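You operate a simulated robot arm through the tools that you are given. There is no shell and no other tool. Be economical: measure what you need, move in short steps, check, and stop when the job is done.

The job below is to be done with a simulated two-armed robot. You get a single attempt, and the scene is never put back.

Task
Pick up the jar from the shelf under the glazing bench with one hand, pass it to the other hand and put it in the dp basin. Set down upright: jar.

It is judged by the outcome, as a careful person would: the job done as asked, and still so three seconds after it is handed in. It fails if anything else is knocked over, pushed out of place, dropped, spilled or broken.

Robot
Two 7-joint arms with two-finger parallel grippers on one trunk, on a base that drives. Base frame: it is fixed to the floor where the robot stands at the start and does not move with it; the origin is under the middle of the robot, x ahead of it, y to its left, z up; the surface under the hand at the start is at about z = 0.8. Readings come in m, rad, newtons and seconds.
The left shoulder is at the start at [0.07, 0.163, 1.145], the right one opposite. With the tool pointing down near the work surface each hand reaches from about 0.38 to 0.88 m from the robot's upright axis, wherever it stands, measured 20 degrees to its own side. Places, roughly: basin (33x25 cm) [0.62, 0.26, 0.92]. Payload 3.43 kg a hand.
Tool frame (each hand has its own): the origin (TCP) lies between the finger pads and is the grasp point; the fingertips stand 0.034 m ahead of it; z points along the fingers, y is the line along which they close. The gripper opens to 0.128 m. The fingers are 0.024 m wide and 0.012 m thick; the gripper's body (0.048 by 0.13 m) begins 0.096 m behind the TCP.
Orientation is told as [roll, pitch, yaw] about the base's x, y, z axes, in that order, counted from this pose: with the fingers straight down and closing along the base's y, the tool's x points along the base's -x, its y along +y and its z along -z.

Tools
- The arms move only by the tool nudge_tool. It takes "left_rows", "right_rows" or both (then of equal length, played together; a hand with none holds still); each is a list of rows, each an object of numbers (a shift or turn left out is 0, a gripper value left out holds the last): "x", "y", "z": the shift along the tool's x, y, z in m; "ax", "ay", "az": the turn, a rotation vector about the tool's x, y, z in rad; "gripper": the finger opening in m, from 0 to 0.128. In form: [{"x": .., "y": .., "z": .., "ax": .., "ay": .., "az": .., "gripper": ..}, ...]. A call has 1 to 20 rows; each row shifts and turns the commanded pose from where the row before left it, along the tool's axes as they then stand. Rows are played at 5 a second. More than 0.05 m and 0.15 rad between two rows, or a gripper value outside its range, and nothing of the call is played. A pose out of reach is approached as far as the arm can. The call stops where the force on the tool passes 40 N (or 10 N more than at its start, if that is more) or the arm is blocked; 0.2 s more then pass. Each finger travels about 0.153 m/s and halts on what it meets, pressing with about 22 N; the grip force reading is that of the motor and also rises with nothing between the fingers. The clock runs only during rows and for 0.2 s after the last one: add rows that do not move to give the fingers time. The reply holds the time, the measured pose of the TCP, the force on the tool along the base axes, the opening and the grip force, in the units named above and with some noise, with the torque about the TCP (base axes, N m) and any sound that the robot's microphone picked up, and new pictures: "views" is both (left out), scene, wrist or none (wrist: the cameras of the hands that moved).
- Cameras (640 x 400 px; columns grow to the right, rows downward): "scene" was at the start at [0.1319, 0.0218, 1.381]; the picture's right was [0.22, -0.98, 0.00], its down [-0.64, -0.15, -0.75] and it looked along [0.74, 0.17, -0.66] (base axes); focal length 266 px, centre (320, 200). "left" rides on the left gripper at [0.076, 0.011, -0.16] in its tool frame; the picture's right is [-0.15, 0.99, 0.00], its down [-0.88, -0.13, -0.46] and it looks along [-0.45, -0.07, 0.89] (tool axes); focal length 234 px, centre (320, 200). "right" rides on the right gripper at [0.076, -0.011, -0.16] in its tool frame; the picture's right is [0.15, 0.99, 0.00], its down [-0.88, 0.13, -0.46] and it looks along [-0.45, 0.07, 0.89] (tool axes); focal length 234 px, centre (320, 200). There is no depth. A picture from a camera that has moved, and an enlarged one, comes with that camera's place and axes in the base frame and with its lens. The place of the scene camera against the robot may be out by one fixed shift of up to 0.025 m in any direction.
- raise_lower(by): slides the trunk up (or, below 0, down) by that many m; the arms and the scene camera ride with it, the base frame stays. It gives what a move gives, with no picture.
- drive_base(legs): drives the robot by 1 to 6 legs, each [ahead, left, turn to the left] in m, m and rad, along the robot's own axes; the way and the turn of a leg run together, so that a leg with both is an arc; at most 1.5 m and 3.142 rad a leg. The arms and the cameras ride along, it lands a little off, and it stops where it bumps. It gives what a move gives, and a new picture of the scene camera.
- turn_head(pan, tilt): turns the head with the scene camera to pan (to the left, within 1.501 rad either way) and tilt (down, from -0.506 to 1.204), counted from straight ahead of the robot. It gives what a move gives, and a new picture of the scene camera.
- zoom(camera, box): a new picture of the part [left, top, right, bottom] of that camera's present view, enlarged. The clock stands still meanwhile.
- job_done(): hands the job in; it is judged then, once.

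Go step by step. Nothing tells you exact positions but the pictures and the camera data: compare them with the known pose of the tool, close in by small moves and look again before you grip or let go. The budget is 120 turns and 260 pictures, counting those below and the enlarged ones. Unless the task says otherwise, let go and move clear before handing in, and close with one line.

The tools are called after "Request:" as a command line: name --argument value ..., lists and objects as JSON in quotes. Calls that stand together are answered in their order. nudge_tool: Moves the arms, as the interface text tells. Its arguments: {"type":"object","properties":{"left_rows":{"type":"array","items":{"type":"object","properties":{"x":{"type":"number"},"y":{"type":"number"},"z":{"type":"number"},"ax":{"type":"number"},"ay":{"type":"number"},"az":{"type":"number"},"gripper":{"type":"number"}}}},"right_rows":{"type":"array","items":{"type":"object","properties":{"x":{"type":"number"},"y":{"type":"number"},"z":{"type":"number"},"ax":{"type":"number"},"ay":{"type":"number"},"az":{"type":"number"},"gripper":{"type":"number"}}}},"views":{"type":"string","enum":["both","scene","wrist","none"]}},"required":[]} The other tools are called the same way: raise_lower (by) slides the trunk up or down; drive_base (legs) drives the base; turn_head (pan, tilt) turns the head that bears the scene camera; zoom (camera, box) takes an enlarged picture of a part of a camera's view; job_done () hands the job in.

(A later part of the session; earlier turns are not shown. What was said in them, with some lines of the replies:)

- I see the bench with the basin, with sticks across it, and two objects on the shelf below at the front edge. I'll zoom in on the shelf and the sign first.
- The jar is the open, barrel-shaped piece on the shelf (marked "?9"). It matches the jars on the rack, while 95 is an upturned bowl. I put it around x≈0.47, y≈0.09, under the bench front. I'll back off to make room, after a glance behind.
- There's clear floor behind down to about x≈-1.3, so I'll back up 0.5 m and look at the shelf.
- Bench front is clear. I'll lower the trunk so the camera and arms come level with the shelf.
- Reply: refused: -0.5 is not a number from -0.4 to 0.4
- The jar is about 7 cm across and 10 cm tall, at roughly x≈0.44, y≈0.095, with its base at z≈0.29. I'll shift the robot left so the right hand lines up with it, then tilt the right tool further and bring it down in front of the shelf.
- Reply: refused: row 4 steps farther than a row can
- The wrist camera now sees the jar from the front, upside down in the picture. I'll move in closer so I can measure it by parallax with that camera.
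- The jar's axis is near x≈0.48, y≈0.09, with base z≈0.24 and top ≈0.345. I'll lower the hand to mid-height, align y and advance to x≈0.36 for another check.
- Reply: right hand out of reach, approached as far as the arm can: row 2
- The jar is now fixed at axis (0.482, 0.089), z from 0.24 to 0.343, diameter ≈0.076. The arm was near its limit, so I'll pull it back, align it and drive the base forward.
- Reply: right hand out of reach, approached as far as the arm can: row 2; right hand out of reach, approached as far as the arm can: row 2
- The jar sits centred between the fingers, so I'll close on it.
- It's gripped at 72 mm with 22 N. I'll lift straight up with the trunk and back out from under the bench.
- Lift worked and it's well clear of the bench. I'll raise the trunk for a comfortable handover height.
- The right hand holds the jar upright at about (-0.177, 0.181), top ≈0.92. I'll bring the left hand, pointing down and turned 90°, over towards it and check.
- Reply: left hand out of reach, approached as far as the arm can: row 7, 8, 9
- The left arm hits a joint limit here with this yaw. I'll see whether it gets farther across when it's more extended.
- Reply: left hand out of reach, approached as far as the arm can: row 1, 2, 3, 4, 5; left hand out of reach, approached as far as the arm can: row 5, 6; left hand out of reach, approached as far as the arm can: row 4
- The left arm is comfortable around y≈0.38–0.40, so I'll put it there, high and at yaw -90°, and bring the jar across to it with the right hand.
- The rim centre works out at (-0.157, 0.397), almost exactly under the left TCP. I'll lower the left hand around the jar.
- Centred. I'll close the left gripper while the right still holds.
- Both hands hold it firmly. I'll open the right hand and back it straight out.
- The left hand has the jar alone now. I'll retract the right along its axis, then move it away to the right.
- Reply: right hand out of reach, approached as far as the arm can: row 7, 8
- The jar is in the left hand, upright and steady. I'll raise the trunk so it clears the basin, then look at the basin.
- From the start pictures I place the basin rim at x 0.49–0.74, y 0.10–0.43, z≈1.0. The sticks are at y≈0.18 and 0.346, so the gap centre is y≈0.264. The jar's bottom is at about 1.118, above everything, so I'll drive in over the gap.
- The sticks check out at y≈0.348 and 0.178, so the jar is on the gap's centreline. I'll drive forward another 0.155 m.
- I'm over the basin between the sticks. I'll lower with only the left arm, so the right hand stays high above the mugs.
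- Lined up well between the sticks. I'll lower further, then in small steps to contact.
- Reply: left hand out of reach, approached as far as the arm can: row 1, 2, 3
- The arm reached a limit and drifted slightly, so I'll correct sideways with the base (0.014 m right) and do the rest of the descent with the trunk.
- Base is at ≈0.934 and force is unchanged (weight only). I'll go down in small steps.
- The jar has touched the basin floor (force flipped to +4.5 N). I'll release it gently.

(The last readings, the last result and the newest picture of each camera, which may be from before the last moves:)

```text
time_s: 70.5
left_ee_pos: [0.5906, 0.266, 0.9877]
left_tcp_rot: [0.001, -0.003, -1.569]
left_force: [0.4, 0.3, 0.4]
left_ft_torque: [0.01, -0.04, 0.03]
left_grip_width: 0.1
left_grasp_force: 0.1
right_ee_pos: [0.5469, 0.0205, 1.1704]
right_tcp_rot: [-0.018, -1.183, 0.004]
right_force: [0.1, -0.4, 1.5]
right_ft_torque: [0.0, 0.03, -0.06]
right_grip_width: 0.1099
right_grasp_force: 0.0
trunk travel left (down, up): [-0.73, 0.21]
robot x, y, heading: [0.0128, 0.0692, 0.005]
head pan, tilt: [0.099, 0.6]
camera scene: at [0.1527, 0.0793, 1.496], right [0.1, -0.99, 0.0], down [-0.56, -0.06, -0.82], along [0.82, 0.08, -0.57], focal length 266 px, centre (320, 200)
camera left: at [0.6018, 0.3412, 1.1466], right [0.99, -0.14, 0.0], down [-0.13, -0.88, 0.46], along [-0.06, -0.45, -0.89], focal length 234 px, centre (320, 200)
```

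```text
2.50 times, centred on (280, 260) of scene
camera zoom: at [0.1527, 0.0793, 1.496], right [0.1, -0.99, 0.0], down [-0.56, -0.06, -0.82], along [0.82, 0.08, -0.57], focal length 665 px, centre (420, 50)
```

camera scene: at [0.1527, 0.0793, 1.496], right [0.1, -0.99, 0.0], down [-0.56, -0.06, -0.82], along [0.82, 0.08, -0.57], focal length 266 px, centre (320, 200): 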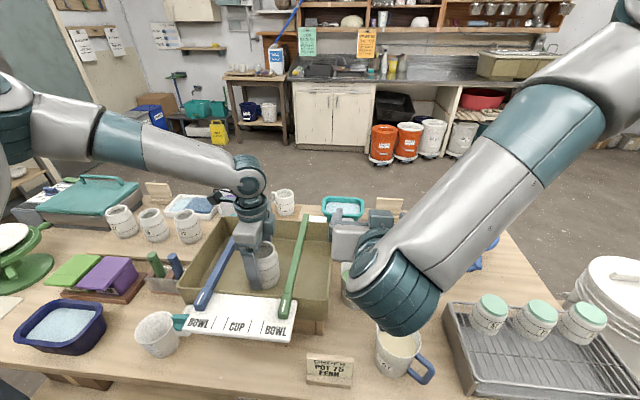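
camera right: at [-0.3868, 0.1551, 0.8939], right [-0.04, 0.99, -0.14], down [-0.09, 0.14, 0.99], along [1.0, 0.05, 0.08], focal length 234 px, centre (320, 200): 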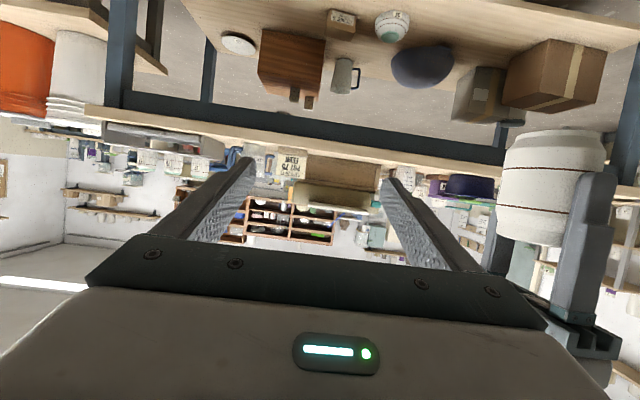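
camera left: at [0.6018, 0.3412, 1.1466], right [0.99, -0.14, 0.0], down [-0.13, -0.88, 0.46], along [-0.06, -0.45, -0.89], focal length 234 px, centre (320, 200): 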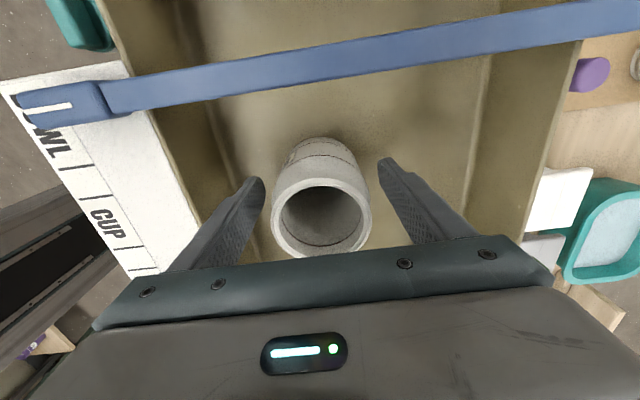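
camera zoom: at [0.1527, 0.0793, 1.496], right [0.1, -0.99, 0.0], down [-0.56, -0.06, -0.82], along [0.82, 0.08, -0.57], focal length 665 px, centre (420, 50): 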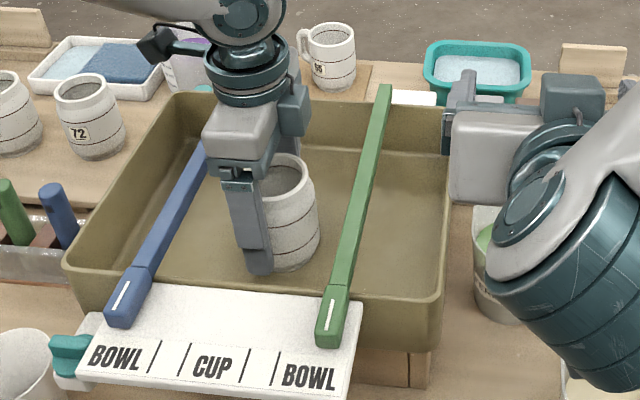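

The jar stands free and upright, and both fingers are clear of it. I'll raise the hands straight up with the trunk and then back the base away.

Request:
raise_lower --by 0.2

Request:
drive_base --legs '[[-0.35, 0, 0]]'

Request:
zoom --camera "scene" --box '[120, 120, 440, 320]'

```text
time_s: 72.7
left_ee_pos: [0.5895, 0.2643, 1.1872]
left_tcp_rot: [0.003, -0.003, -1.567]
left_force: [0.2, 0.2, 0.0]
left_ft_torque: [0.02, 0.01, -0.03]
left_grip_width: 0.1
left_grasp_force: 0.0
right_ee_pos: [0.548, 0.0202, 1.37]
right_tcp_rot: [-0.018, -1.185, 0.005]
right_force: [0.3, -0.3, 0.3]
right_ft_torque: [0.03, 0.01, 0.01]
right_grip_width: 0.1097
right_grasp_force: 0.1
trunk travel left (down, up): [-0.93, 0.01]
robot x, y, heading: [0.0143, 0.0702, 0.003]
head pan, tilt: [0.099, 0.6]
```

```text
time_s: 74.9
left_ee_pos: [0.2463, 0.2654, 1.1868]
left_tcp_rot: [-0.003, -0.005, -1.566]
left_force: [0.4, -0.4, -0.2]
left_ft_torque: [0.0, 0.07, 0.0]
left_grip_width: 0.0997
left_grasp_force: 0.2
right_ee_pos: [0.2028, 0.0198, 1.3684]
right_tcp_rot: [-0.017, -1.184, 0.005]
right_force: [-0.7, 0.4, -0.6]
right_ft_torque: [-0.02, -0.01, 0.01]
right_grip_width: 0.1098
right_grasp_force: 0.1
trunk travel left (down, up): [-0.93, 0.01]
robot x, y, heading: [-0.3306, 0.0661, 0.004]
head pan, tilt: [0.099, 0.6]
camera scene: at [-0.1907, 0.0781, 1.6956], right [0.1, -0.99, 0.0], down [-0.56, -0.06, -0.82], along [0.82, 0.09, -0.57], focal length 266 px, centre (320, 200)
```

scene: 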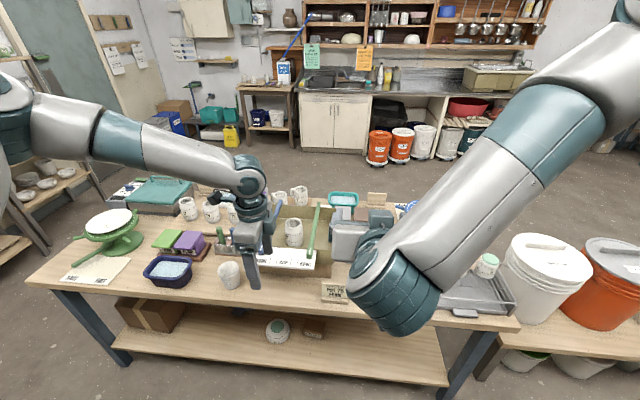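

```text
2.00 times, centred on (280, 220) of scene
camera zoom: at [-0.1907, 0.0781, 1.6956], right [0.1, -0.99, 0.0], down [-0.56, -0.06, -0.82], along [0.82, 0.09, -0.57], focal length 532 px, centre (400, 160)
```

zoom: 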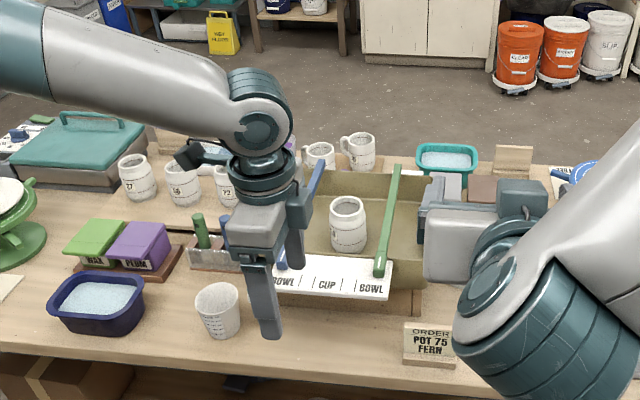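

The jar stands upright in the basin between the sticks, nothing else has been disturbed, and both hands are clear. I'm handing in.

Request:
job_done

```text
The job is handed in.
```

The jar marked 59 was picked from the shelf with the right hand, passed to the left, and set down upright in the basin; both hands are clear and I saw nothing else disturbed.
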